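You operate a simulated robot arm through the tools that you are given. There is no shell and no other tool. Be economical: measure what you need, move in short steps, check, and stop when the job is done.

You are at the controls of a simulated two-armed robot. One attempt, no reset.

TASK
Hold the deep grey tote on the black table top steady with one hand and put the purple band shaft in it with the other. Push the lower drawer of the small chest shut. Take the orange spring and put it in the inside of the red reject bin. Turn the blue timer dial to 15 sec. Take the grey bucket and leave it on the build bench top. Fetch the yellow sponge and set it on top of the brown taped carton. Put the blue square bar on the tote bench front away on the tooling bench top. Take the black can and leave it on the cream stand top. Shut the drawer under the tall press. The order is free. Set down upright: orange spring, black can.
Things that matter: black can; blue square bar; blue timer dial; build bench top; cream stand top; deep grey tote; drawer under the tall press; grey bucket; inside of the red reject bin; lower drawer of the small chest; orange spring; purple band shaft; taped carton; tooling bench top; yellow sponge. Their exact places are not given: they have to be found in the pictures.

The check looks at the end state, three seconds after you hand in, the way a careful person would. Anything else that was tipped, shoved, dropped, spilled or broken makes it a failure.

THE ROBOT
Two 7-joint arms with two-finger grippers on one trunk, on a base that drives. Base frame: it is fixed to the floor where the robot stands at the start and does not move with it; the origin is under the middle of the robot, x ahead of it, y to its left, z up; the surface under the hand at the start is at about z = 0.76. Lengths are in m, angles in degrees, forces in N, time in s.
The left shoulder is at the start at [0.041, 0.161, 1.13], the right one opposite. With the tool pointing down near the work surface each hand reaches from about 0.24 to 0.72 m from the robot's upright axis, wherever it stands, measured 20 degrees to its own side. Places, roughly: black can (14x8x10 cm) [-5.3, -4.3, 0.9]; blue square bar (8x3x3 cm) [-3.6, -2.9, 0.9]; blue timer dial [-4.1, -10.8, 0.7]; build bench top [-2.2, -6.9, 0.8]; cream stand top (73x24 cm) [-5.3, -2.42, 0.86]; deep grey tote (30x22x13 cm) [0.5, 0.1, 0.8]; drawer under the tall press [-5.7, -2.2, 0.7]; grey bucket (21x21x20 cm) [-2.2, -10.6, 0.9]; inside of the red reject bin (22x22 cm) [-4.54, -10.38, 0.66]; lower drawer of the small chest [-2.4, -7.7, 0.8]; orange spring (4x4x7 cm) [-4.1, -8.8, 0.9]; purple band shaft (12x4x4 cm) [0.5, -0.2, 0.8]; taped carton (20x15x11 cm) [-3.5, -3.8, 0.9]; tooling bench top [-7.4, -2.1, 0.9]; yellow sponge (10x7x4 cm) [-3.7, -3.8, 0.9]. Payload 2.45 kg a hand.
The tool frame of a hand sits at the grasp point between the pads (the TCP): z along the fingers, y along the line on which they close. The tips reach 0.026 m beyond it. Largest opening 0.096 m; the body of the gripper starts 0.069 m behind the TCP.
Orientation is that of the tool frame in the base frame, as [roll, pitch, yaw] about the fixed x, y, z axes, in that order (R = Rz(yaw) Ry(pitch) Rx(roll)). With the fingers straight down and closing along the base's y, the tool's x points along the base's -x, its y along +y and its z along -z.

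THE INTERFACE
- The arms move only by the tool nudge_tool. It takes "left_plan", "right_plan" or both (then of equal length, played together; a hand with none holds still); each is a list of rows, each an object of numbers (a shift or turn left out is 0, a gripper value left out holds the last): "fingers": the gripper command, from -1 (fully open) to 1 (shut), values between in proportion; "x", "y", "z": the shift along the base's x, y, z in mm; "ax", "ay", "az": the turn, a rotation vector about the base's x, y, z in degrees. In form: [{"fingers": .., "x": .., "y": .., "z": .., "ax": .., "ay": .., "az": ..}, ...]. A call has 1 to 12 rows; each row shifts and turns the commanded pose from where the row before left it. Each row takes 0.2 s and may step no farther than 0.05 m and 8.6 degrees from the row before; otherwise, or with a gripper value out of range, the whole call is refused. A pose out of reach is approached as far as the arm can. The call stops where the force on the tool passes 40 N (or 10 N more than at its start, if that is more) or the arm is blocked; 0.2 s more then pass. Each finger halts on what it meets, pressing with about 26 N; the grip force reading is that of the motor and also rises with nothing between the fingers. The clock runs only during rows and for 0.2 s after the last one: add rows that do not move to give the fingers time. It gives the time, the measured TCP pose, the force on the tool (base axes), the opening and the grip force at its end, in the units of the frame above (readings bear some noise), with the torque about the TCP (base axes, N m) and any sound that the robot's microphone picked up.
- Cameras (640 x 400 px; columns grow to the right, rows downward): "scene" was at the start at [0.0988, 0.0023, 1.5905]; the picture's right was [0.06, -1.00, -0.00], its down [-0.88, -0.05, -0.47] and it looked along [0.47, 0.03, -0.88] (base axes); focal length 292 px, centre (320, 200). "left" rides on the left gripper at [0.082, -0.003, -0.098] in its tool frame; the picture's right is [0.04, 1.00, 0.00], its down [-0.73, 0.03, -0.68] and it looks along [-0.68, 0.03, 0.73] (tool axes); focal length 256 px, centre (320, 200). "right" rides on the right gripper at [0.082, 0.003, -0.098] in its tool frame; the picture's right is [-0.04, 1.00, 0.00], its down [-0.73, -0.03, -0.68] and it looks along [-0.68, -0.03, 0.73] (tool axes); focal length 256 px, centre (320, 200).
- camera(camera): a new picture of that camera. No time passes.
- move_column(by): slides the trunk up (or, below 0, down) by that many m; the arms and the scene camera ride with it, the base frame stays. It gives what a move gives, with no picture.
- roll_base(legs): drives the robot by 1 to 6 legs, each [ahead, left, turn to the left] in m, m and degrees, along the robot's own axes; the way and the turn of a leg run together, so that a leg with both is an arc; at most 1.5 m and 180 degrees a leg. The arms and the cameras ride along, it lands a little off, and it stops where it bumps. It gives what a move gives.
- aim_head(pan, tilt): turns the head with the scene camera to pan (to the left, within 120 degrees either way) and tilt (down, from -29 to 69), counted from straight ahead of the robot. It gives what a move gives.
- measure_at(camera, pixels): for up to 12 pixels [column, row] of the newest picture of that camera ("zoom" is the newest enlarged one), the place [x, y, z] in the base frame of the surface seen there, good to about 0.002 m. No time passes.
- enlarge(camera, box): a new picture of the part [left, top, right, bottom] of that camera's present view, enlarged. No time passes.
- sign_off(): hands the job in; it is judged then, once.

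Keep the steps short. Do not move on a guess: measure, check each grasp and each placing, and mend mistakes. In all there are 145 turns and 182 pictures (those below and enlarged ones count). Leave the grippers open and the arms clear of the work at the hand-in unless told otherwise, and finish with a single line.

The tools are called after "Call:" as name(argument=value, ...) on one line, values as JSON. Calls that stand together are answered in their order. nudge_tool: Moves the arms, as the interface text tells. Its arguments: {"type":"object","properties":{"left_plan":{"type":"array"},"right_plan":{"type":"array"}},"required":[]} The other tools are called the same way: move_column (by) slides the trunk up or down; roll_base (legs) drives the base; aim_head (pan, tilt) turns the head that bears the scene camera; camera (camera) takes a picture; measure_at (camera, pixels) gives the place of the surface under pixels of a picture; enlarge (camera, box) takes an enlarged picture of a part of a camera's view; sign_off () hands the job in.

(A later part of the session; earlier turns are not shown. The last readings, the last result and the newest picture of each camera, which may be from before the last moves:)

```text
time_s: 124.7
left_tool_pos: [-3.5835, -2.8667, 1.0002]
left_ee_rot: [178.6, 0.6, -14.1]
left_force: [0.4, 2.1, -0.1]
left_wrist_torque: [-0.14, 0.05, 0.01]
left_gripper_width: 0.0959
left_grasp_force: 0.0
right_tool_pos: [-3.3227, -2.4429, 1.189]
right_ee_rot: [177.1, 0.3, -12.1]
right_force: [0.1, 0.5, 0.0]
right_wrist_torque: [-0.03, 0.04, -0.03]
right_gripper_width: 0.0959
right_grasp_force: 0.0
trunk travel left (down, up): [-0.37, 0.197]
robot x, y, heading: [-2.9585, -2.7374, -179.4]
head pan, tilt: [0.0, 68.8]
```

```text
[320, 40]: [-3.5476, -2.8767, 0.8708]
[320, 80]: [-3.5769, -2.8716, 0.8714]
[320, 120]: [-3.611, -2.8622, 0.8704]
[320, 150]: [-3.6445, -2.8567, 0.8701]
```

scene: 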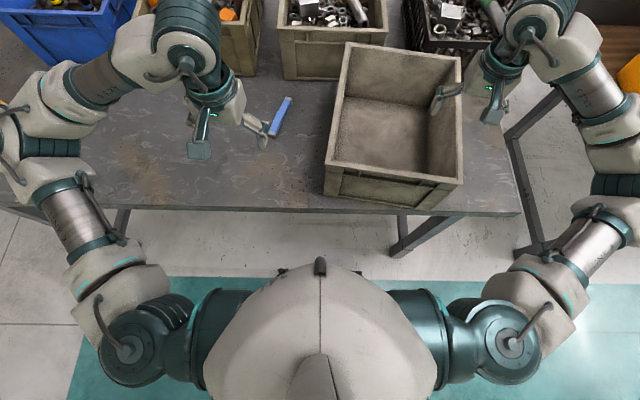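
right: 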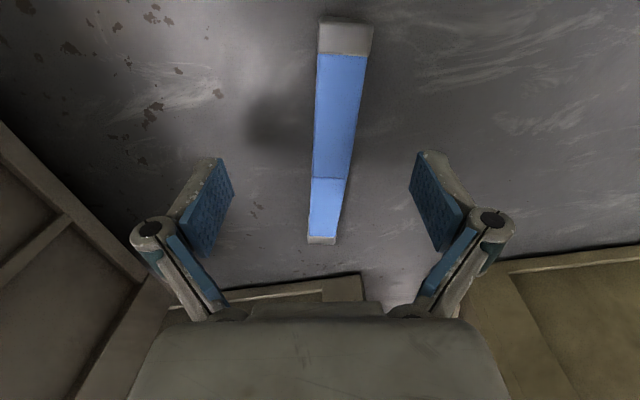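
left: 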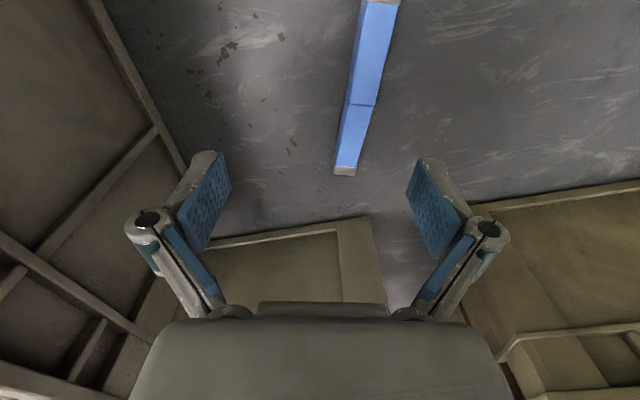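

The body still sways a little. I'll hold still for a couple of seconds to see if it settles.

Call:
nudge_tool(left_plan=[{}, {}, {}, {}, {}])

Call:
nudge_tool(left_plan=[{}, {}, {}, {}, {}])

Call:
nudge_tool(left_plan=[{}, {}, {}, {}, {}, {}, {}, {}, {}, {}])

```text
time_s: 125.9
left_tool_pos: [-3.5847, -2.888, 0.9975]
left_ee_rot: [179.4, 0.6, -13.9]
left_force: [0.7, -0.5, -0.3]
left_wrist_torque: [-0.01, 0.01, -0.02]
left_gripper_width: 0.096
left_grasp_force: 0.0
right_tool_pos: [-3.3235, -2.4643, 1.1927]
right_ee_rot: [178.0, 0.5, -11.9]
right_force: [0.1, -1.2, 0.3]
right_wrist_torque: [0.03, 0.01, 0.01]
right_gripper_width: 0.0962
right_grasp_force: 0.1
trunk travel left (down, up): [-0.37, 0.197]
robot x, y, heading: [-2.9577, -2.7393, -179.3]
head pan, tilt: [0.0, 68.8]
```

```text
time_s: 127.1
left_tool_pos: [-3.5817, -2.9171, 0.9926]
left_ee_rot: [-179.3, 1.0, -13.6]
left_force: [-0.1, -0.5, 0.1]
left_wrist_torque: [0.11, -0.02, 0.0]
left_gripper_width: 0.096
left_grasp_force: 0.0
right_tool_pos: [-3.3234, -2.4971, 1.1981]
right_ee_rot: [179.1, 0.9, -11.6]
right_force: [-0.3, -1.6, -0.3]
right_wrist_torque: [0.11, 0.01, -0.02]
right_gripper_width: 0.0959
right_grasp_force: 0.1
trunk travel left (down, up): [-0.37, 0.197]
robot x, y, heading: [-2.9599, -2.7463, -179.5]
head pan, tilt: [0.0, 68.8]
```

```text
time_s: 129.3
left_tool_pos: [-3.5836, -2.8665, 0.999]
left_ee_rot: [178.7, 0.5, -14.0]
left_force: [-0.1, 0.4, -0.8]
left_wrist_torque: [-0.04, 0.02, -0.02]
left_gripper_width: 0.096
left_grasp_force: 0.0
right_tool_pos: [-3.3235, -2.4415, 1.1886]
right_ee_rot: [177.0, 0.3, -12.0]
right_force: [-0.2, -0.5, 0.6]
right_wrist_torque: [0.02, -0.02, 0.02]
right_gripper_width: 0.0961
right_grasp_force: 0.1
trunk travel left (down, up): [-0.37, 0.197]
robot x, y, heading: [-2.9561, -2.7337, -179.3]
head pan, tilt: [0.0, 68.8]
```

This is a continuing rocking of the whole robot. I'll raise the hand, back away from the bench and see if the rocking stops.

Call:
nudge_tool(left_plan=[{"z": 40}, {"z": 40}, {"z": 40}, {"z": 20, "x": 40}, {"x": 50}, {"x": 50}, {"x": 50}, {"x": 40}])

Call:
roll_base(legs=[[-0.35, 0, 0]])

Call:
nudge_tool(left_plan=[{}, {}, {}, {}, {}])

Call:
nudge_tool(left_plan=[{}, {}, {}, {}, {}])

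Call:
aim_head(pan=0, tilt=50)

Call:
camera(camera="scene")

```text
time_s: 131.1
left_tool_pos: [-3.3516, -2.8684, 1.1442]
left_ee_rot: [178.7, 0.4, -14.1]
left_force: [0.1, -0.2, 0.4]
left_wrist_torque: [-0.04, 0.03, -0.01]
left_gripper_width: 0.0961
left_grasp_force: 0.0
right_tool_pos: [-3.3234, -2.443, 1.1875]
right_ee_rot: [177.1, 0.4, -12.0]
right_force: [0.1, 0.6, -0.8]
right_wrist_torque: [0.0, -0.01, 0.0]
right_gripper_width: 0.0961
right_grasp_force: 0.1
trunk travel left (down, up): [-0.37, 0.197]
robot x, y, heading: [-2.9603, -2.7358, -179.7]
head pan, tilt: [0.0, 68.8]
```

```text
time_s: 133.4
left_tool_pos: [-2.9979, -2.9165, 1.1375]
left_ee_rot: [-179.4, 0.9, -13.3]
left_force: [0.2, -0.8, -0.2]
left_wrist_torque: [0.09, -0.04, 0.02]
left_gripper_width: 0.0962
left_grasp_force: 0.1
right_tool_pos: [-2.972, -2.4944, 1.1986]
right_ee_rot: [179.1, 0.8, -11.4]
right_force: [-0.8, 0.2, -0.2]
right_wrist_torque: [0.03, 0.01, 0.06]
right_gripper_width: 0.0959
right_grasp_force: 0.0
trunk travel left (down, up): [-0.37, 0.197]
robot x, y, heading: [-2.6017, -2.741, -179.4]
head pan, tilt: [0.0, 68.8]
```

```text
time_s: 134.6
left_tool_pos: [-2.9943, -2.8894, 1.142]
left_ee_rot: [179.3, 0.8, -13.4]
left_force: [0.0, -0.6, -1.1]
left_wrist_torque: [-0.03, 0.02, -0.01]
left_gripper_width: 0.0961
left_grasp_force: 0.0
right_tool_pos: [-2.9679, -2.4655, 1.1945]
right_ee_rot: [177.8, 0.8, -11.5]
right_force: [-0.4, -0.4, 0.7]
right_wrist_torque: [-0.04, 0.03, -0.01]
right_gripper_width: 0.0959
right_grasp_force: 0.1
trunk travel left (down, up): [-0.37, 0.197]
robot x, y, heading: [-2.6017, -2.7412, -179.1]
head pan, tilt: [0.0, 68.8]
```

```text
time_s: 135.8
left_tool_pos: [-2.9951, -2.885, 1.143]
left_ee_rot: [179.1, 0.9, -13.4]
left_force: [0.4, 0.2, 0.1]
left_wrist_torque: [0.0, 0.03, -0.03]
left_gripper_width: 0.0961
left_grasp_force: 0.1
right_tool_pos: [-2.9671, -2.4596, 1.1926]
right_ee_rot: [177.6, 0.8, -11.4]
right_force: [0.5, 0.3, -0.3]
right_wrist_torque: [-0.04, -0.03, -0.03]
right_gripper_width: 0.0958
right_grasp_force: 0.0
trunk travel left (down, up): [-0.37, 0.197]
robot x, y, heading: [-2.6048, -2.7381, -179.0]
head pan, tilt: [0.0, 68.8]
```

```text
time_s: 136.6
left_tool_pos: [-2.9947, -2.8795, 1.1442]
left_ee_rot: [179.0, 0.6, -13.5]
left_force: [0.6, 0.2, -0.2]
left_wrist_torque: [-0.14, -0.01, -0.02]
left_gripper_width: 0.096
left_grasp_force: 0.1
right_tool_pos: [-2.967, -2.4558, 1.1918]
right_ee_rot: [177.4, 0.6, -11.6]
right_force: [1.2, 1.0, 0.5]
right_wrist_torque: [-0.09, 0.0, -0.05]
right_gripper_width: 0.0956
right_grasp_force: 0.0
trunk travel left (down, up): [-0.37, 0.197]
robot x, y, heading: [-2.6013, -2.7419, -179.1]
head pan, tilt: [0.0, 50.0]
```

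```text
125 pictures are left
```

scene: 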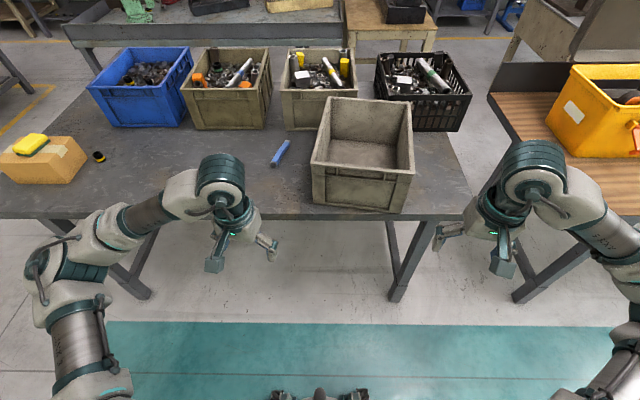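

Still rocking slowly even in the open, so it comes with the raised trunk. I'll lower the trunk to its starting height and watch.

Call:
move_column(by=-0.07)

Call:
nudge_tool(left_plan=[{}, {}, {}, {}])

Call:
nudge_tool(left_plan=[{}, {}, {}, {}, {}])

Call:
nudge_tool(left_plan=[{}, {}, {}, {}, {}])

```text
time_s: 137.7
left_tool_pos: [-2.9949, -2.8955, 1.0726]
left_ee_rot: [179.5, 0.9, -13.2]
left_force: [0.1, -0.2, 0.1]
left_wrist_torque: [0.0, 0.02, -0.03]
left_gripper_width: 0.0961
left_grasp_force: 0.1
right_tool_pos: [-2.9666, -2.47, 1.1248]
right_ee_rot: [178.0, 0.9, -11.4]
right_force: [-0.3, -0.6, -0.2]
right_wrist_torque: [0.03, 0.01, 0.01]
right_gripper_width: 0.096
right_grasp_force: 0.1
trunk travel left (down, up): [-0.3, 0.267]
robot x, y, heading: [-2.6033, -2.7429, -179.1]
head pan, tilt: [0.0, 50.0]
```

```text
time_s: 138.7
left_tool_pos: [-2.9941, -2.9043, 1.0709]
left_ee_rot: [179.7, 0.9, -13.3]
left_force: [0.4, -0.3, 0.7]
left_wrist_torque: [0.05, 0.0, 0.03]
left_gripper_width: 0.0961
left_grasp_force: 0.1
right_tool_pos: [-2.9679, -2.4803, 1.1274]
right_ee_rot: [178.4, 0.9, -11.1]
right_force: [0.8, -0.5, 0.3]
right_wrist_torque: [0.03, 0.02, 0.01]
right_gripper_width: 0.096
right_grasp_force: 0.1
trunk travel left (down, up): [-0.3, 0.267]
robot x, y, heading: [-2.607, -2.7429, -179.0]
head pan, tilt: [0.0, 50.0]
```

```text
time_s: 139.9
left_tool_pos: [-2.9937, -2.9007, 1.0717]
left_ee_rot: [179.8, 0.9, -13.3]
left_force: [0.4, -0.8, -0.4]
left_wrist_torque: [0.0, 0.0, 0.0]
left_gripper_width: 0.096
left_grasp_force: 0.0
right_tool_pos: [-2.9682, -2.4765, 1.1262]
right_ee_rot: [178.4, 0.9, -11.3]
right_force: [0.6, -0.2, -0.3]
right_wrist_torque: [0.0, -0.02, -0.01]
right_gripper_width: 0.0959
right_grasp_force: 0.1
trunk travel left (down, up): [-0.3, 0.267]
robot x, y, heading: [-2.6028, -2.7436, -179.2]
head pan, tilt: [0.0, 50.0]
```

```text
time_s: 141.1
left_tool_pos: [-2.9951, -2.8872, 1.0719]
left_ee_rot: [179.4, 0.8, -13.5]
left_force: [0.7, 0.6, -0.6]
left_wrist_torque: [-0.05, 0.05, 0.03]
left_gripper_width: 0.096
left_grasp_force: 0.1
right_tool_pos: [-2.9678, -2.464, 1.1238]
right_ee_rot: [177.8, 0.7, -11.4]
right_force: [-0.5, 0.9, -0.3]
right_wrist_torque: [-0.07, 0.01, 0.0]
right_gripper_width: 0.096
right_grasp_force: 0.1
trunk travel left (down, up): [-0.3, 0.267]
robot x, y, heading: [-2.6035, -2.7421, -179.1]
head pan, tilt: [0.0, 50.0]
```

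The rocking is dying down with the trunk lower. I'll keep it low, lift the right hand out of the way, return to the bench and let it settle.

Call:
nudge_tool(right_plan=[{"z": 40}, {"z": 40}, {"z": 20, "x": 40}, {"x": 40}, {}, {}, {}, {}, {}, {}, {}, {}])

Call:
roll_base(legs=[[0.34, 0, 0]])

Call:
nudge_tool(left_plan=[{"z": 20, "x": -30, "ax": 0.5}, {"x": -40}, {"x": -40}, {"x": -40}, {"x": -40}, {"x": -30}, {}, {}, {}, {}, {}, {}])

Call:
nudge_tool(left_plan=[{}, {}, {}, {}, {}, {}, {}, {}, {}, {}, {}, {}])

Call:
nudge_tool(left_plan=[{}, {}, {}, {}, {}])

Call:
camera(camera="left")

```text
time_s: 143.7
left_tool_pos: [-2.994, -2.8964, 1.0727]
left_ee_rot: [179.6, 0.7, -13.4]
left_force: [-0.4, -0.4, 0.4]
left_wrist_torque: [-0.05, -0.04, -0.01]
left_gripper_width: 0.096
left_grasp_force: 0.1
right_tool_pos: [-2.8865, -2.4731, 1.2223]
right_ee_rot: [178.1, 0.8, -11.4]
right_force: [-0.3, 1.1, -0.2]
right_wrist_torque: [0.0, 0.02, 0.03]
right_gripper_width: 0.096
right_grasp_force: 0.1
trunk travel left (down, up): [-0.3, 0.267]
robot x, y, heading: [-2.6019, -2.7407, -179.0]
head pan, tilt: [0.0, 50.0]
```

```text
time_s: 145.9
left_tool_pos: [-3.3366, -2.8991, 1.0722]
left_ee_rot: [179.5, 0.9, -13.8]
left_force: [0.6, 0.3, 0.4]
left_wrist_torque: [0.0, -0.01, -0.02]
left_gripper_width: 0.0963
left_grasp_force: 0.0
right_tool_pos: [-3.2261, -2.4759, 1.2237]
right_ee_rot: [178.0, 0.8, -11.7]
right_force: [0.4, -0.4, 0.0]
right_wrist_torque: [-0.04, -0.02, 0.02]
right_gripper_width: 0.0958
right_grasp_force: 0.0
trunk travel left (down, up): [-0.3, 0.267]
robot x, y, heading: [-2.9465, -2.7493, -179.6]
head pan, tilt: [0.0, 50.0]
```

```text
time_s: 148.5
left_tool_pos: [-3.5551, -2.8966, 1.0892]
left_ee_rot: [-179.9, 1.1, -13.8]
left_force: [-0.3, 0.0, 0.2]
left_wrist_torque: [-0.01, -0.03, -0.06]
left_gripper_width: 0.0963
left_grasp_force: 0.1
right_tool_pos: [-3.2233, -2.4758, 1.2236]
right_ee_rot: [178.0, 0.9, -11.7]
right_force: [0.6, 0.1, 0.2]
right_wrist_torque: [0.0, 0.0, -0.03]
right_gripper_width: 0.0958
right_grasp_force: 0.1
trunk travel left (down, up): [-0.3, 0.267]
robot x, y, heading: [-2.9443, -2.744, -179.6]
head pan, tilt: [0.0, 50.0]
```

```text
time_s: 151.1
left_tool_pos: [-3.5555, -2.8974, 1.0904]
left_ee_rot: [-179.9, 1.0, -13.9]
left_force: [0.4, -0.2, 0.3]
left_wrist_torque: [0.01, -0.02, 0.0]
left_gripper_width: 0.0961
left_grasp_force: 0.1
right_tool_pos: [-3.2241, -2.4758, 1.2228]
right_ee_rot: [178.0, 0.9, -11.7]
right_force: [-1.0, -0.2, 0.2]
right_wrist_torque: [0.04, 0.0, -0.01]
right_gripper_width: 0.0958
right_grasp_force: 0.1
trunk travel left (down, up): [-0.3, 0.267]
robot x, y, heading: [-2.9439, -2.7464, -179.4]
head pan, tilt: [0.0, 50.0]
```

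```text
time_s: 152.3
left_tool_pos: [-3.5561, -2.8971, 1.0907]
left_ee_rot: [-180.0, 1.2, -13.8]
left_force: [-0.5, 0.0, 0.2]
left_wrist_torque: [0.0, -0.03, 0.02]
left_gripper_width: 0.0962
left_grasp_force: 0.1
right_tool_pos: [-3.2246, -2.4746, 1.2234]
right_ee_rot: [178.0, 0.9, -11.7]
right_force: [-0.5, 0.0, 0.0]
right_wrist_torque: [0.0, 0.02, 0.03]
right_gripper_width: 0.0961
right_grasp_force: 0.2
trunk travel left (down, up): [-0.3, 0.267]
robot x, y, heading: [-2.9454, -2.743, -179.1]
head pan, tilt: [0.0, 50.0]
```

```text
124 pictures are left
```

left: 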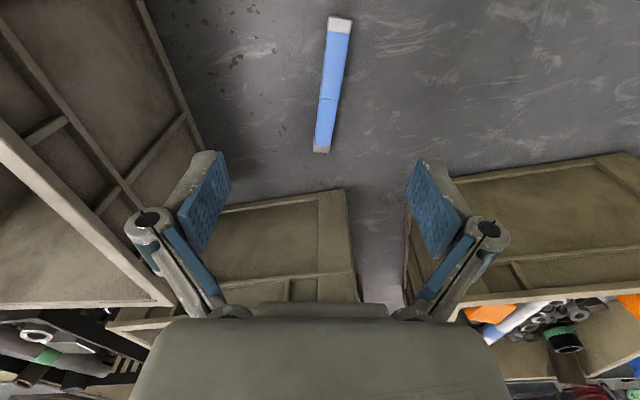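

Now fully settled. Measuring the bar.

Call:
measure_at(camera="left", pixels=[[339, 22], [333, 60], [327, 100], [323, 146], [322, 80], [345, 50], [150, 40], [190, 150], [60, 120]])

```text
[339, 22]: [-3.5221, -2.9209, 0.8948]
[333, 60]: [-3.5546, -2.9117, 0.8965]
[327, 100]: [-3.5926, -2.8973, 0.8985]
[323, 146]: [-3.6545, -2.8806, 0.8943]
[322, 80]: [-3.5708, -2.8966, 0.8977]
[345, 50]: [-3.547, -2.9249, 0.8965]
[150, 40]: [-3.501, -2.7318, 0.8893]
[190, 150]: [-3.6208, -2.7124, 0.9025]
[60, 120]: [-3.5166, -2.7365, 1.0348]
```

Call:
nudge_tool(left_plan=[{"x": -16, "y": -2, "z": -20, "az": -3, "ay": -1}, {"x": -16, "y": -2, "z": -30}, {"z": -35}, {"z": -35}, {"z": -35}, {"z": -25}, {"z": -10}, {"z": -4}])

Call:
camera(camera="left")

```text
time_s: 154.1
left_tool_pos: [-3.5857, -2.9023, 0.8989]
left_ee_rot: [-179.7, 0.1, -16.8]
left_force: [0.4, -0.5, -0.1]
left_wrist_torque: [-0.01, -0.02, -0.02]
left_gripper_width: 0.0962
left_grasp_force: 0.1
right_tool_pos: [-3.2228, -2.4754, 1.2231]
right_ee_rot: [178.1, 0.9, -11.7]
right_force: [0.0, -0.1, 0.5]
right_wrist_torque: [-0.04, -0.01, -0.01]
right_gripper_width: 0.0961
right_grasp_force: 0.2
trunk travel left (down, up): [-0.3, 0.267]
robot x, y, heading: [-2.9435, -2.7485, -179.2]
head pan, tilt: [0.0, 50.0]
```

```text
123 pictures are left
```

left: 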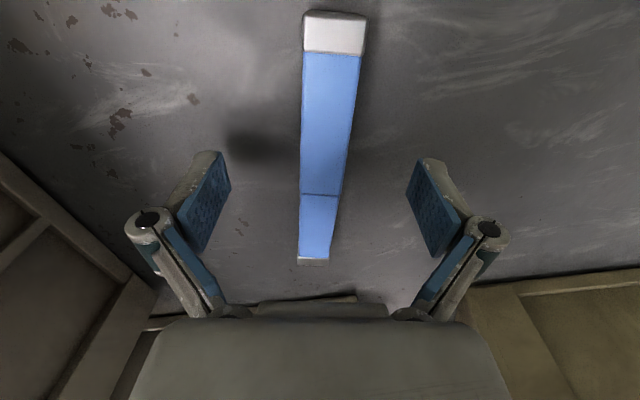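

Straddled. Down 2 mm, close, lift slowly.

Call:
nudge_tool(left_plan=[{"z": -3}, {"fingers": 1}, {}, {}, {}, {"z": 3}, {"z": 4}, {"z": 5}, {"z": 6}, {"z": 10}])

Call:
camera(camera="left")

```text
time_s: 156.3
left_tool_pos: [-3.5876, -2.9018, 0.9228]
left_ee_rot: [-179.7, 0.1, -16.8]
left_force: [0.7, 0.2, -5.4]
left_wrist_torque: [-0.01, -0.01, 0.0]
left_gripper_width: 0.0212
left_grasp_force: 26.2
right_tool_pos: [-3.2243, -2.4767, 1.2232]
right_ee_rot: [178.0, 0.9, -11.7]
right_force: [0.6, -2.0, -0.9]
right_wrist_torque: [0.04, -0.03, -0.04]
right_gripper_width: 0.0959
right_grasp_force: 0.0
trunk travel left (down, up): [-0.3, 0.267]
robot x, y, heading: [-2.9432, -2.7461, -179.5]
head pan, tilt: [0.0, 50.0]
```

```text
122 pictures are left
```

left: 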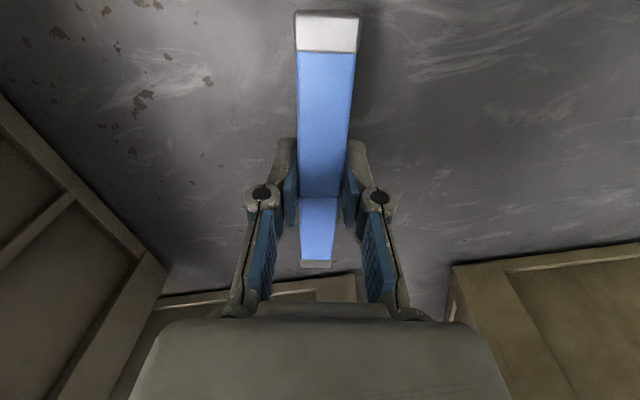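

Bar is held (5.4 N). I'll lift it slowly and carry the left hand back and aside, and bring the closed right hand over the tote's inside.

Call:
nudge_tool(left_plan=[{"z": 10}, {"z": 15}, {"z": 20}, {"z": 20}, {"z": 20}, {"z": 20}, {"z": 20}, {"z": 20}, {"z": 20}, {"z": 20}, {"z": 10}, {}], right_plan=[{"fingers": 1}, {}, {}, {}, {}, {}, {}, {}, {}, {}, {}, {}])

Call:
nudge_tool(left_plan=[{"x": 10, "y": -5}, {"x": 20, "y": -15}, {"x": 20, "y": -20}, {"x": 20, "y": -20}, {"x": 20, "y": -20}, {"x": 20, "y": -20}, {"x": 20, "y": -20}, {"x": 20, "y": -20}, {"x": 20, "y": -20}, {"x": 20, "y": -20}, {"x": 10, "y": -10}, {}], right_plan=[{}, {}, {}, {}, {"x": -40, "y": -10}, {"x": -45, "y": -18}, {"x": -45, "y": -18}, {"x": -45, "y": -18}, {"x": -45, "y": -18}, {"x": -45, "y": -18}, {"x": -45, "y": -18}, {"x": -45, "y": -18}])

Call:
aim_head(pan=-5, tilt=58)

Call:
camera(camera="scene")

Call:
camera(camera="right")

```text
time_s: 158.9
left_tool_pos: [-3.5864, -2.9043, 1.1195]
left_ee_rot: [-179.7, 0.0, -16.8]
left_force: [-1.3, -0.5, -4.8]
left_wrist_torque: [-0.01, -0.03, -0.01]
left_gripper_width: 0.0214
left_grasp_force: 25.7
right_tool_pos: [-3.2248, -2.4752, 1.2231]
right_ee_rot: [178.0, 0.9, -11.7]
right_force: [0.2, -0.3, 0.3]
right_wrist_torque: [0.02, -0.01, 0.03]
right_gripper_width: 0.0
right_grasp_force: 26.2
trunk travel left (down, up): [-0.3, 0.267]
robot x, y, heading: [-2.9439, -2.7453, -179.3]
head pan, tilt: [0.0, 50.0]
```

```text
time_s: 161.5
left_tool_pos: [-3.3879, -3.0987, 1.116]
left_ee_rot: [-179.4, 0.1, -16.7]
left_force: [0.7, 1.0, -3.5]
left_wrist_torque: [-0.06, 0.01, -0.01]
left_gripper_width: 0.0214
left_grasp_force: 25.9
right_tool_pos: [-3.5759, -2.6196, 1.2249]
right_ee_rot: [178.5, 1.0, -11.6]
right_force: [0.1, -0.1, -0.9]
right_wrist_torque: [0.1, -0.01, -0.01]
right_gripper_width: 0.0
right_grasp_force: 26.1
right hand out of reach, approached as far as the arm can: row 12
trunk travel left (down, up): [-0.3, 0.267]
robot x, y, heading: [-2.9437, -2.746, -179.4]
head pan, tilt: [0.0, 50.0]
```

```text
time_s: 162.2
left_tool_pos: [-3.3881, -3.0938, 1.1177]
left_ee_rot: [-179.7, 0.2, -16.8]
left_force: [0.0, 0.2, -5.1]
left_wrist_torque: [-0.03, -0.02, 0.02]
left_gripper_width: 0.0213
left_grasp_force: 26.5
right_tool_pos: [-3.574, -2.6139, 1.2255]
right_ee_rot: [178.2, 1.0, -11.6]
right_force: [0.1, 1.0, 0.8]
right_wrist_torque: [0.01, 0.0, -0.03]
right_gripper_width: 0.0002
right_grasp_force: 26.1
trunk travel left (down, up): [-0.3, 0.267]
robot x, y, heading: [-2.9449, -2.7451, -179.2]
head pan, tilt: [-5.0, 58.0]
```

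```text
121 pictures are left
```

scene: 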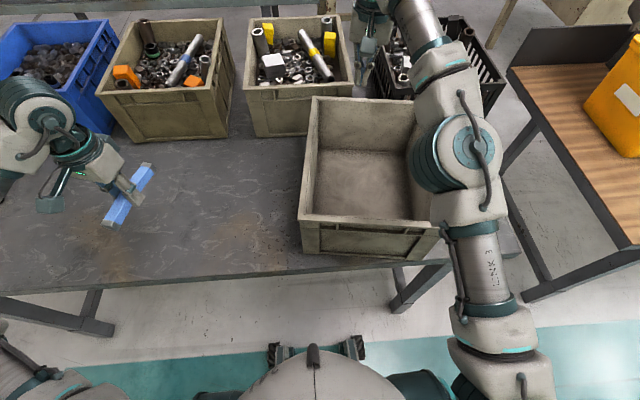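

```text
120 pictures are left
```

right: 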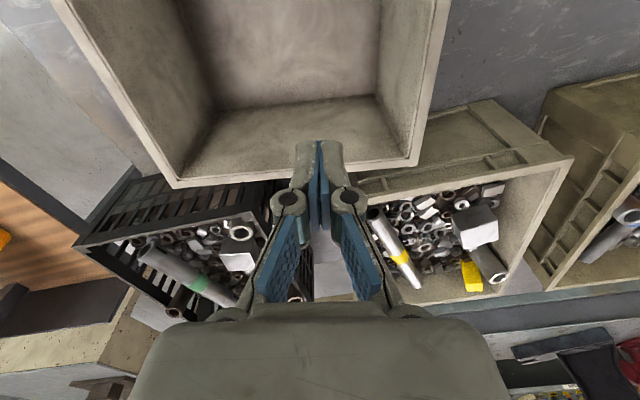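

I'll measure the tote's rim to know its exact orientation.

Call:
measure_at(camera="right", pixels=[[440, 20], [427, 90], [416, 160], [178, 183], [240, 178], [90, 60], [150, 145]])

Call:
measure_at(camera="scene", pixels=[[302, 222], [305, 160], [313, 100], [400, 100], [425, 232], [303, 248], [253, 137], [338, 130], [118, 50]])

```text
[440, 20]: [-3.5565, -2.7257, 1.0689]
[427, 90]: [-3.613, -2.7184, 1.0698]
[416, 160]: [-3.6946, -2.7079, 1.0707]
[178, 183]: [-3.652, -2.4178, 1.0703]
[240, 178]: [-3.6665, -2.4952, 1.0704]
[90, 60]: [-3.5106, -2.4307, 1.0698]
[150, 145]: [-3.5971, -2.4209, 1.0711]
```

```text
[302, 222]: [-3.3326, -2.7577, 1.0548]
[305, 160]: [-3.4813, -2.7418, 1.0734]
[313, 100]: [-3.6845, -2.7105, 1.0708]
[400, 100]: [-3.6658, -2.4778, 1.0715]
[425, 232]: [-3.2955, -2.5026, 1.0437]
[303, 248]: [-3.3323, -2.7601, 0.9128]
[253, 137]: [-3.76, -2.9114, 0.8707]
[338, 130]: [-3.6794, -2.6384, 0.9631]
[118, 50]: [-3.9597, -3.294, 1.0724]
```

The tote is turned 7.3° about its front-left corner. I'll lower the closed right fingers inside and push the left wall gently toward −y at the far end.

Call:
nudge_tool(right_plan=[{"z": -40, "x": -10}, {"z": -40, "x": -10}, {"z": -40}, {"z": -40}, {"z": -40}, {"z": -15}])

Call:
nudge_tool(right_plan=[{"y": -15}, {"y": -15}, {"y": -15}, {"y": -10}, {"y": -5}, {"y": -5}, {"y": -5}, {"y": -5}, {"y": -5}, {"y": -5}])

Call:
camera(camera="scene")

Call:
measure_at(camera="scene", pixels=[[302, 222], [305, 160], [313, 100], [303, 190], [303, 248]])

```text
time_s: 163.6
left_tool_pos: [-3.3865, -3.0938, 1.1181]
left_ee_rot: [-179.6, 0.1, -16.7]
left_force: [0.4, -0.9, -5.4]
left_wrist_torque: [0.01, -0.03, 0.02]
left_gripper_width: 0.0213
left_grasp_force: 25.9
right_tool_pos: [-3.5903, -2.6113, 1.0082]
right_ee_rot: [178.1, 1.0, -11.7]
right_force: [0.0, -0.4, 0.4]
right_wrist_torque: [0.01, 0.04, -0.01]
right_gripper_width: 0.0001
right_grasp_force: 25.3
trunk travel left (down, up): [-0.3, 0.267]
robot x, y, heading: [-2.9471, -2.7478, -179.6]
head pan, tilt: [-5.0, 58.0]
```

```text
time_s: 165.8
left_tool_pos: [-3.3861, -3.095, 1.118]
left_ee_rot: [-179.5, 0.2, -16.7]
left_force: [0.6, -0.4, -4.6]
left_wrist_torque: [0.05, -0.03, -0.04]
left_gripper_width: 0.0212
left_grasp_force: 25.8
right_tool_pos: [-3.5931, -2.6984, 1.0091]
right_ee_rot: [178.1, 1.0, -11.7]
right_force: [0.1, 5.3, 3.9]
right_wrist_torque: [-0.42, 0.07, -0.01]
right_gripper_width: 0.0
right_grasp_force: 25.6
trunk travel left (down, up): [-0.3, 0.267]
robot x, y, heading: [-2.9463, -2.7436, -179.3]
head pan, tilt: [-5.0, 58.0]
```

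```text
119 pictures are left
```

scene: 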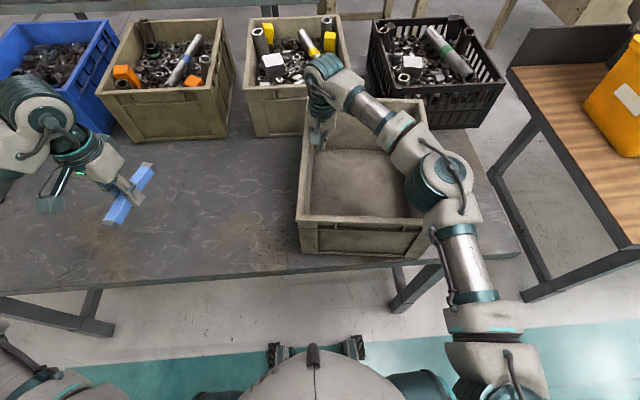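

```text
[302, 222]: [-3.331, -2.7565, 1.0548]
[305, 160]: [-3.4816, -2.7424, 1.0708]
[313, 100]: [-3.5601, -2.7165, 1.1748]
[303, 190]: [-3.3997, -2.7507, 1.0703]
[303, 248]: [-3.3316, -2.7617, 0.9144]
```

Contact has begun (5 N). I'll push on another ~28 mm, then measure.

Call:
nudge_tool(right_plan=[{"y": -5}, {"y": -5}, {"y": -5}, {"y": -5}, {"y": -5}, {"y": -4}])

Call:
camera(camera="scene")

Call:
measure_at(camera="scene", pixels=[[298, 222], [300, 190], [300, 160], [300, 130], [300, 250], [410, 245]])

```text
time_s: 167.2
left_tool_pos: [-3.3873, -3.0944, 1.1174]
left_ee_rot: [-179.6, 0.2, -16.8]
left_force: [0.2, 0.8, -4.8]
left_wrist_torque: [0.01, -0.07, -0.02]
left_gripper_width: 0.0213
left_grasp_force: 26.1
right_tool_pos: [-3.5927, -2.7278, 1.0077]
right_ee_rot: [178.1, 1.0, -11.7]
right_force: [0.1, 5.7, 3.0]
right_wrist_torque: [-0.35, 0.05, 0.0]
right_gripper_width: 0.0001
right_grasp_force: 26.1
trunk travel left (down, up): [-0.3, 0.267]
robot x, y, heading: [-2.9479, -2.7438, -179.6]
head pan, tilt: [-5.0, 58.0]
```

```text
118 pictures are left
```

scene: 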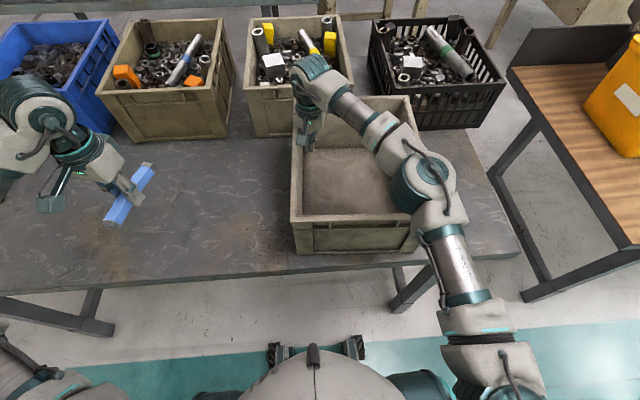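

```text
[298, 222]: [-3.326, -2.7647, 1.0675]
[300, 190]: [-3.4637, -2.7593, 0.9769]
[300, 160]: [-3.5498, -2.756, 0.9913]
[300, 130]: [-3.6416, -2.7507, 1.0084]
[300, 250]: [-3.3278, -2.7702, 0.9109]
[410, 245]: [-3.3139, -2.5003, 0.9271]
```

2.8° remain. Push another 12 mm, then withdraw upward.

Call:
nudge_tool(right_plan=[{"y": -4}, {"y": -4}, {"y": -4}, {}, {"y": 15}, {"z": 40}, {"z": 40}, {"z": 40}, {"z": 40}, {"x": 40}, {"x": 45}, {"x": 45}])

Call:
camera(camera="scene")

Call:
measure_at(camera="scene", pixels=[[296, 232], [298, 190], [298, 160], [299, 130], [298, 245], [400, 243], [330, 245]])

```text
time_s: 169.8
left_tool_pos: [-3.386, -3.0984, 1.1191]
left_ee_rot: [-179.6, 0.2, -16.7]
left_force: [0.4, -0.7, -4.7]
left_wrist_torque: [-0.02, -0.04, 0.06]
left_gripper_width: 0.0212
left_grasp_force: 26.0
right_tool_pos: [-3.4443, -2.7205, 1.1672]
right_ee_rot: [178.1, 1.0, -11.7]
right_force: [0.5, -0.5, 0.2]
right_wrist_torque: [-0.02, -0.03, 0.04]
right_gripper_width: 0.0002
right_grasp_force: 26.1
right hand out of reach, approached as far as the arm can: row 8, 9
trunk travel left (down, up): [-0.3, 0.267]
robot x, y, heading: [-2.9492, -2.7469, -179.4]
head pan, tilt: [-5.0, 58.0]
```

```text
117 pictures are left
```

scene: 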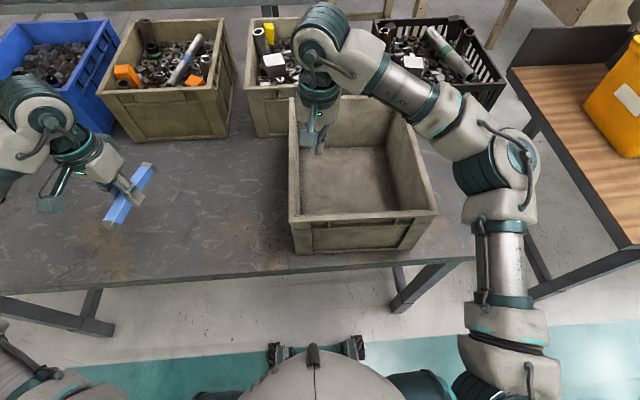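

```text
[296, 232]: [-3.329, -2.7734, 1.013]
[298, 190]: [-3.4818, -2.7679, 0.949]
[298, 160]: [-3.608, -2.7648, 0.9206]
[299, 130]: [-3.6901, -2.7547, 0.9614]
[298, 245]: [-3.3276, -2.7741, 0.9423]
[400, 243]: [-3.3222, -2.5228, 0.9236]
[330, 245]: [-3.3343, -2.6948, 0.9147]
```

The tote is back to within about 1 cm and 1.3° of where it stood. Now I'll back off and drive round the left end of the bench to see the way to the tooling bench.

Call:
roll_base(legs=[[-0.5, 0, 0], [0, 0, 89.4], [1.4, 0, 0], [0.55, 0, 0], [0, 0, -90]])

Call:
aim_head(pan=0, tilt=18)

Call:
camera(camera="scene")

Call:
measure_at(camera="scene", pixels=[[320, 300], [320, 200], [200, 250], [440, 250], [320, 170], [400, 200], [250, 200], [480, 230], [120, 230], [540, 220], [360, 230], [280, 230]])

```text
time_s: 189.8
left_tool_pos: [-2.8589, -5.0452, 1.1191]
left_ee_rot: [-179.5, 0.3, -16.7]
left_force: [0.6, 0.2, -4.6]
left_wrist_torque: [0.0, -0.05, 0.04]
left_gripper_width: 0.0213
left_grasp_force: 25.3
right_tool_pos: [-2.9204, -4.6673, 1.1661]
right_ee_rot: [178.1, 1.1, -11.6]
right_force: [0.1, -0.1, 0.8]
right_wrist_torque: [0.02, 0.01, 0.01]
right_gripper_width: 0.0
right_grasp_force: 26.1
trunk travel left (down, up): [-0.3, 0.267]
robot x, y, heading: [-2.4153, -4.6957, -179.1]
head pan, tilt: [-5.0, 58.0]
```

```text
time_s: 190.8
left_tool_pos: [-2.8547, -5.0366, 1.1223]
left_ee_rot: [-180.0, 0.2, -16.7]
left_force: [0.7, 0.5, -4.8]
left_wrist_torque: [-0.05, -0.06, 0.03]
left_gripper_width: 0.0212
left_grasp_force: 26.2
right_tool_pos: [-2.9161, -4.6576, 1.1682]
right_ee_rot: [177.8, 1.1, -11.6]
right_force: [0.3, 0.1, 0.0]
right_wrist_torque: [0.04, 0.01, -0.01]
right_gripper_width: 0.0
right_grasp_force: 26.3
trunk travel left (down, up): [-0.3, 0.267]
robot x, y, heading: [-2.4158, -4.6909, -179.2]
head pan, tilt: [0.0, 18.0]
```

```text
116 pictures are left
```

scene: 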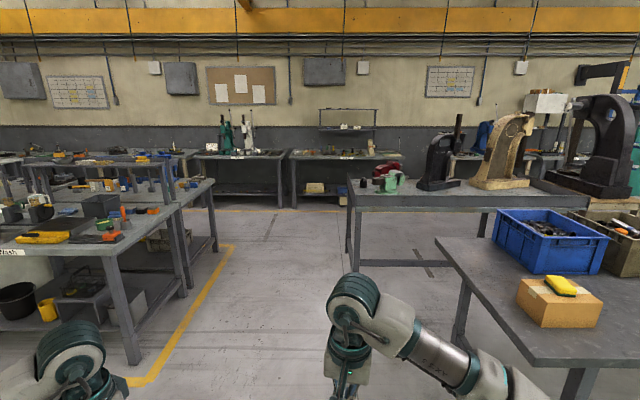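

```text
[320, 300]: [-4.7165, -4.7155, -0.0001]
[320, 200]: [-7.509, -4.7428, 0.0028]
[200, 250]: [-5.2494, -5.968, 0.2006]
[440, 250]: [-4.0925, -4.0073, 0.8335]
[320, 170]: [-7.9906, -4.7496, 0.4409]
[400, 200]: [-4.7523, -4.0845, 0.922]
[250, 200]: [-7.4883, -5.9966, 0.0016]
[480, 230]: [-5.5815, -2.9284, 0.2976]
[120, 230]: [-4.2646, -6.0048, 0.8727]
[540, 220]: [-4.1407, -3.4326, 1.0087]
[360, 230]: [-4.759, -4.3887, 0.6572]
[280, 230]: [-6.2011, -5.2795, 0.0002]
```

Call:
enlarge(camera="scene", box=[300, 80, 560, 242])

Call:
measure_at(camera="zoom", pixels=[[160, 260], [130, 265], [230, 250], [120, 290], [325, 260], [470, 270], [180, 185], [590, 190], [420, 190]])

```text
2.46 times, centred on (430, 161) of scene
```

zoom: 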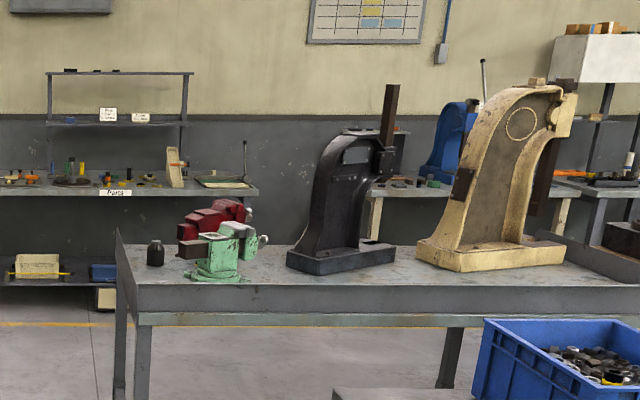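

```text
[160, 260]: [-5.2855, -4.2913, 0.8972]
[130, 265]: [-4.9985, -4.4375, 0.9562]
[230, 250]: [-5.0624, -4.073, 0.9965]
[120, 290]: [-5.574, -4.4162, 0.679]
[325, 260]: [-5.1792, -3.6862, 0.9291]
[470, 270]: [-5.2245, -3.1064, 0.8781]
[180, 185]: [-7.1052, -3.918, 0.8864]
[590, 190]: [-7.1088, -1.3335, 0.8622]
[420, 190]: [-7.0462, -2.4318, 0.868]
```

The black can stands at (-5.29, -4.29) on the second bench's left end. I'll drive down the aisle at y≈-4.9 to x≈-6.2, then turn to face the wall and look at the tooling bench.

Call:
roll_base(legs=[[1.4, 0.2, -0.8], [1.4, 0, 0], [1.0, 0, 0], [0, 0, -90], [1.4, 0, 0], [0.9, 0, 0]])

Call:
aim_head(pan=80, tilt=30)

Call:
camera(camera="scene")

Call:
aim_head(pan=-75, tilt=30)

Call:
camera(camera="scene")

```text
time_s: 224.0
left_tool_pos: [-6.5152, -2.1312, 1.1236]
left_ee_rot: [179.9, 0.2, -108.7]
left_force: [-0.3, 0.6, -5.0]
left_wrist_torque: [-0.04, 0.05, 0.0]
left_gripper_width: 0.0215
left_grasp_force: 26.6
right_tool_pos: [-6.1339, -2.0839, 1.1681]
right_ee_rot: [177.8, 1.1, -103.6]
right_force: [-0.3, -0.3, 0.2]
right_wrist_torque: [-0.05, 0.01, -0.03]
right_gripper_width: 0.0001
right_grasp_force: 26.4
trunk travel left (down, up): [-0.3, 0.267]
robot x, y, heading: [-6.1889, -2.5791, 88.7]
head pan, tilt: [0.0, 18.0]
```

```text
time_s: 225.6
left_tool_pos: [-6.5186, -2.1344, 1.1221]
left_ee_rot: [-179.8, 0.4, -108.5]
left_force: [-0.3, -0.3, -4.6]
left_wrist_torque: [-0.01, -0.01, -0.01]
left_gripper_width: 0.0214
left_grasp_force: 26.0
right_tool_pos: [-6.1392, -2.0863, 1.171]
right_ee_rot: [177.9, 1.3, -103.6]
right_force: [0.4, -0.8, 1.0]
right_wrist_torque: [0.0, 0.02, 0.04]
right_gripper_width: 0.0
right_grasp_force: 26.1
trunk travel left (down, up): [-0.3, 0.267]
robot x, y, heading: [-6.1908, -2.58, 88.7]
head pan, tilt: [80.0, 30.0]
```

```text
114 pictures are left
```

scene: 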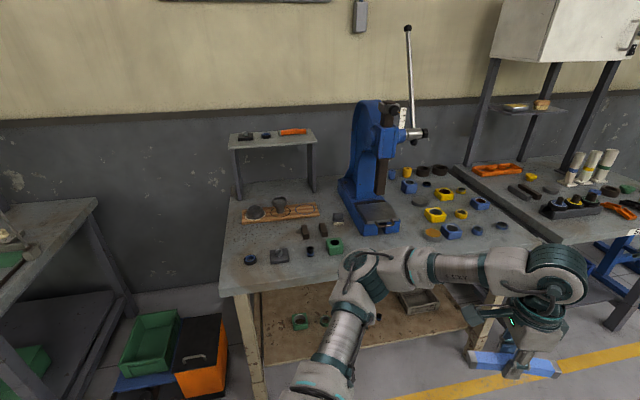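

```text
time_s: 227.9
left_tool_pos: [-6.518, -2.1338, 1.124]
left_ee_rot: [180.0, 0.4, -108.6]
left_force: [-0.5, 0.1, -4.8]
left_wrist_torque: [-0.02, 0.0, 0.02]
left_gripper_width: 0.0217
left_grasp_force: 25.8
right_tool_pos: [-6.1376, -2.0867, 1.1714]
right_ee_rot: [177.7, 1.3, -103.6]
right_force: [-0.2, -0.2, 0.3]
right_wrist_torque: [0.01, -0.01, -0.02]
right_gripper_width: 0.0
right_grasp_force: 26.3
trunk travel left (down, up): [-0.3, 0.267]
robot x, y, heading: [-6.1873, -2.5789, 88.7]
head pan, tilt: [-75.0, 30.0]
```

```text
113 pictures are left
```

scene: 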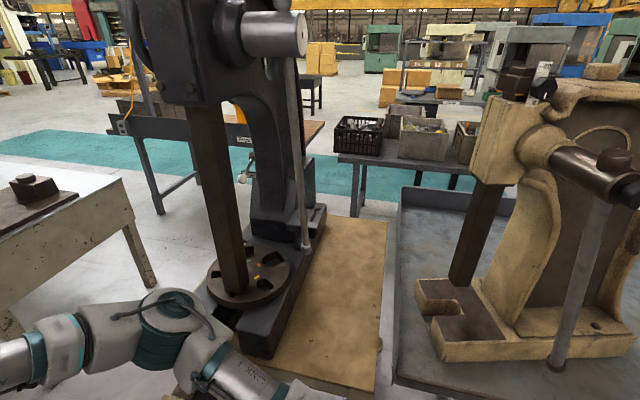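

The cream stand carries the tall black press; its top is free on the side toward the tan press. On the left is the tooling bench. I'll get a straight look at it: turn to face it and measure.

Call:
roll_base(legs=[[0, 0, 91.3]])

Call:
aim_head(pan=0, tilt=35)

Call:
camera(camera="scene")

Call:
measure_at(camera="scene", pixels=[[200, 200], [240, 220], [280, 200], [320, 200], [360, 200], [400, 200], [440, 200], [300, 240], [350, 240], [400, 240]])

```text
time_s: 232.2
left_tool_pos: [-6.6218, -2.9225, 1.1228]
left_ee_rot: [179.9, 0.4, -16.6]
left_force: [0.4, 0.2, -4.3]
left_wrist_torque: [-0.06, -0.04, 0.01]
left_gripper_width: 0.0215
left_grasp_force: 26.2
right_tool_pos: [-6.6817, -2.5452, 1.1689]
right_ee_rot: [177.8, 1.3, -11.5]
right_force: [-0.2, 0.1, -0.3]
right_wrist_torque: [-0.01, 0.0, 0.02]
right_gripper_width: 0.0
right_grasp_force: 26.4
trunk travel left (down, up): [-0.3, 0.267]
robot x, y, heading: [-6.1909, -2.5827, -179.1]
head pan, tilt: [-75.0, 30.0]
```

```text
time_s: 233.7
left_tool_pos: [-6.6182, -2.9224, 1.1242]
left_ee_rot: [179.9, 0.5, -16.6]
left_force: [0.4, -0.1, -5.1]
left_wrist_torque: [-0.02, -0.03, 0.0]
left_gripper_width: 0.0214
left_grasp_force: 26.6
right_tool_pos: [-6.6783, -2.5452, 1.171]
right_ee_rot: [177.7, 1.5, -11.5]
right_force: [-0.9, 0.1, 0.1]
right_wrist_torque: [0.01, -0.03, 0.01]
right_gripper_width: 0.0
right_grasp_force: 26.2
trunk travel left (down, up): [-0.3, 0.267]
robot x, y, heading: [-6.1905, -2.5808, -179.1]
head pan, tilt: [0.0, 35.0]
```

```text
112 pictures are left
```

scene: 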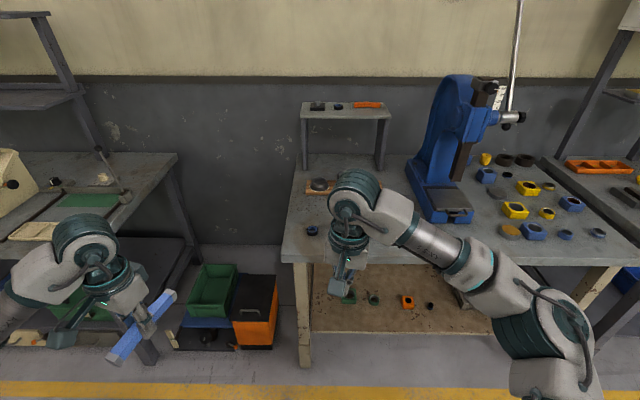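

```text
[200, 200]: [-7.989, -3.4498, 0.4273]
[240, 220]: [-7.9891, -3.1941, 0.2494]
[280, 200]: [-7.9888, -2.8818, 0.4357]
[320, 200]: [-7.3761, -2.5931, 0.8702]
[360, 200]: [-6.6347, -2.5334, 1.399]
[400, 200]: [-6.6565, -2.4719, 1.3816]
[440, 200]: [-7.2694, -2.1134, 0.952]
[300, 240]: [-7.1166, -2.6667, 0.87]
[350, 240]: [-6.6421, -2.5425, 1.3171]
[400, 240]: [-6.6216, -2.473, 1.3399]
```

The tooling bench front edge is at x≈-7.05, left end y≈-2.77. I'll pull the right arm back, shift right 0.45, and look for a free spot.

Call:
nudge_tool(right_plan=[{"fingers": -1, "x": 40, "y": 20}, {"x": 45, "y": 20}, {"x": 45, "y": 20}, {"x": 45, "y": 20}, {"x": 30, "y": 20}])

Call:
roll_base(legs=[[0.3, -0.45, -0.9]])

Call:
aim_head(pan=0, tilt=42)

Call:
camera(camera="scene")

Call:
measure_at(camera="scene", pixels=[[160, 230], [200, 250], [240, 260], [260, 240], [290, 250], [330, 250], [370, 250], [200, 210], [240, 225], [320, 230]])

```text
time_s: 234.9
left_tool_pos: [-6.6174, -2.923, 1.1266]
left_ee_rot: [179.8, 0.6, -16.6]
left_force: [0.1, 0.3, -5.0]
left_wrist_torque: [-0.03, -0.02, -0.02]
left_gripper_width: 0.0217
left_grasp_force: 25.5
right_tool_pos: [-6.474, -2.4439, 1.1724]
right_ee_rot: [177.7, 1.5, -11.6]
right_force: [1.1, 0.2, -0.1]
right_wrist_torque: [0.0, -0.01, -0.03]
right_gripper_width: 0.0959
right_grasp_force: 0.0
trunk travel left (down, up): [-0.3, 0.267]
robot x, y, heading: [-6.1909, -2.5742, -179.1]
head pan, tilt: [0.0, 35.0]
```

```text
time_s: 238.1
left_tool_pos: [-6.9255, -2.4745, 1.122]
left_ee_rot: [-179.6, 0.7, -17.5]
left_force: [0.3, -0.6, -5.6]
left_wrist_torque: [0.07, -0.02, 0.01]
left_gripper_width: 0.0216
left_grasp_force: 26.1
right_tool_pos: [-6.7738, -1.9985, 1.1736]
right_ee_rot: [178.2, 1.6, -12.5]
right_force: [0.1, -0.4, -0.5]
right_wrist_torque: [0.01, 0.01, 0.03]
right_gripper_width: 0.096
right_grasp_force: 0.1
trunk travel left (down, up): [-0.3, 0.267]
robot x, y, heading: [-6.4905, -2.13, 180.0]
head pan, tilt: [0.0, 35.0]
```

```text
time_s: 238.7
left_tool_pos: [-6.9224, -2.4683, 1.1267]
left_ee_rot: [180.0, 0.7, -17.4]
left_force: [0.4, -0.4, -4.5]
left_wrist_torque: [-0.01, -0.04, 0.03]
left_gripper_width: 0.0212
left_grasp_force: 25.9
right_tool_pos: [-6.7702, -1.9912, 1.1743]
right_ee_rot: [177.7, 1.5, -12.5]
right_force: [1.0, 0.2, 0.3]
right_wrist_torque: [-0.02, 0.02, 0.01]
right_gripper_width: 0.0962
right_grasp_force: 0.0
trunk travel left (down, up): [-0.3, 0.267]
robot x, y, heading: [-6.4866, -2.1266, 179.9]
head pan, tilt: [0.0, 42.0]
```

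```text
111 pictures are left
```

scene: 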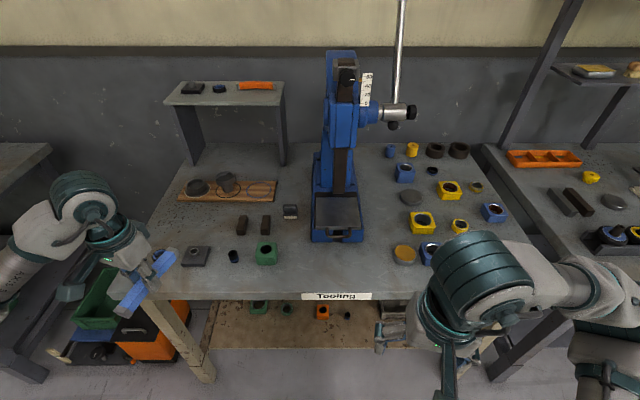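

```text
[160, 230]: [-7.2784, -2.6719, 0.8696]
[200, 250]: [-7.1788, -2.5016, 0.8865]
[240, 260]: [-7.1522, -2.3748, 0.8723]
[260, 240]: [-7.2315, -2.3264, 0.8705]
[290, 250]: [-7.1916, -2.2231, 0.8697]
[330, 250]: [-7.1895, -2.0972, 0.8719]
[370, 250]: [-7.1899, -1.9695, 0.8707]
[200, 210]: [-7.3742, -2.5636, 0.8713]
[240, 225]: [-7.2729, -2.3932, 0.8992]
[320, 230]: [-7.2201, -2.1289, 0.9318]
```

The label says "Tooling". A free spot lies at the bench's left front, about (-7.25, -2.64), away from the blue press. I'll shift over there and check with the left camera.

Call:
roll_base(legs=[[0.18, 0.25, 0]])

Call:
nudge_tool(left_plan=[{}, {}, {"x": -15}, {"x": -20}, {"x": -15}, {}, {}, {}, {}, {}, {}, {}])

Call:
nudge_tool(left_plan=[{}, {}, {}, {}, {}, {}])

Call:
camera(camera="scene")

Call:
camera(camera="left")

```text
time_s: 240.8
left_tool_pos: [-7.1012, -2.6913, 1.1316]
left_ee_rot: [179.1, 0.5, -17.6]
left_force: [0.2, 1.5, -4.7]
left_wrist_torque: [-0.07, -0.05, 0.0]
left_gripper_width: 0.0214
left_grasp_force: 25.6
right_tool_pos: [-6.9504, -2.215, 1.1727]
right_ee_rot: [176.8, 1.5, -12.5]
right_force: [0.1, 0.0, 0.8]
right_wrist_torque: [-0.02, -0.04, -0.06]
right_gripper_width: 0.096
right_grasp_force: 0.0
trunk travel left (down, up): [-0.3, 0.267]
robot x, y, heading: [-6.6709, -2.3731, 179.6]
head pan, tilt: [0.0, 42.0]
```

```text
time_s: 243.4
left_tool_pos: [-7.1496, -2.6947, 1.132]
left_ee_rot: [179.3, 0.7, -17.7]
left_force: [0.4, 0.8, -3.9]
left_wrist_torque: [-0.02, -0.03, -0.02]
left_gripper_width: 0.0216
left_grasp_force: 26.0
right_tool_pos: [-6.9475, -2.219, 1.1733]
right_ee_rot: [177.0, 1.7, -12.6]
right_force: [-0.8, 0.1, 0.1]
right_wrist_torque: [-0.03, -0.01, 0.02]
right_gripper_width: 0.0959
right_grasp_force: 0.1
trunk travel left (down, up): [-0.3, 0.267]
robot x, y, heading: [-6.6699, -2.369, 179.8]
head pan, tilt: [0.0, 42.0]
```

```text
time_s: 244.8
left_tool_pos: [-7.1479, -2.7031, 1.1296]
left_ee_rot: [179.4, 0.8, -17.5]
left_force: [0.0, -0.5, -4.7]
left_wrist_torque: [0.02, -0.03, 0.01]
left_gripper_width: 0.0212
left_grasp_force: 25.6
right_tool_pos: [-6.9481, -2.2262, 1.1733]
right_ee_rot: [177.2, 1.7, -12.5]
right_force: [0.5, 0.4, -0.7]
right_wrist_torque: [0.0, 0.0, -0.03]
right_gripper_width: 0.0958
right_grasp_force: 0.0
trunk travel left (down, up): [-0.3, 0.267]
robot x, y, heading: [-6.6716, -2.3713, 179.8]
head pan, tilt: [0.0, 42.0]
```

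```text
110 pictures are left
```

scene: 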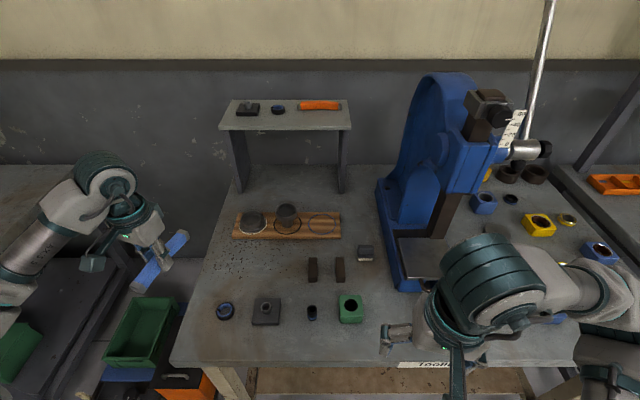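

```text
109 pictures are left
```

left: 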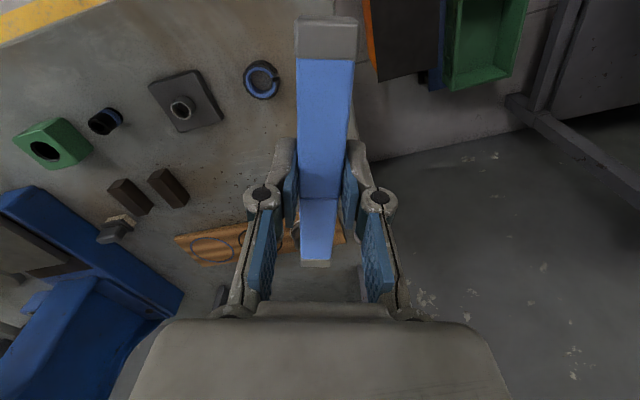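

Call:
measure_at(camera="scene", pixels=[[280, 238], [224, 303], [266, 298], [306, 270], [250, 270], [205, 270], [220, 215], [215, 240], [190, 330], [370, 330], [345, 298], [335, 285]])

```text
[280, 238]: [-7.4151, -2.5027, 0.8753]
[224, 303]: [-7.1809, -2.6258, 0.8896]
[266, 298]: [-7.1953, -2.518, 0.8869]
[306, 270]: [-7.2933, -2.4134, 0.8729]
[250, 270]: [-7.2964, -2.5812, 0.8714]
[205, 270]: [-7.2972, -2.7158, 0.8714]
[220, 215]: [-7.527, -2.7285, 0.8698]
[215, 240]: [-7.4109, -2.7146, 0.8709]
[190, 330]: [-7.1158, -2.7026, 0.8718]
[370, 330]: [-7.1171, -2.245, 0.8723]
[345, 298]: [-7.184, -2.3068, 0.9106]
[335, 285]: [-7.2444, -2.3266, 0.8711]
```

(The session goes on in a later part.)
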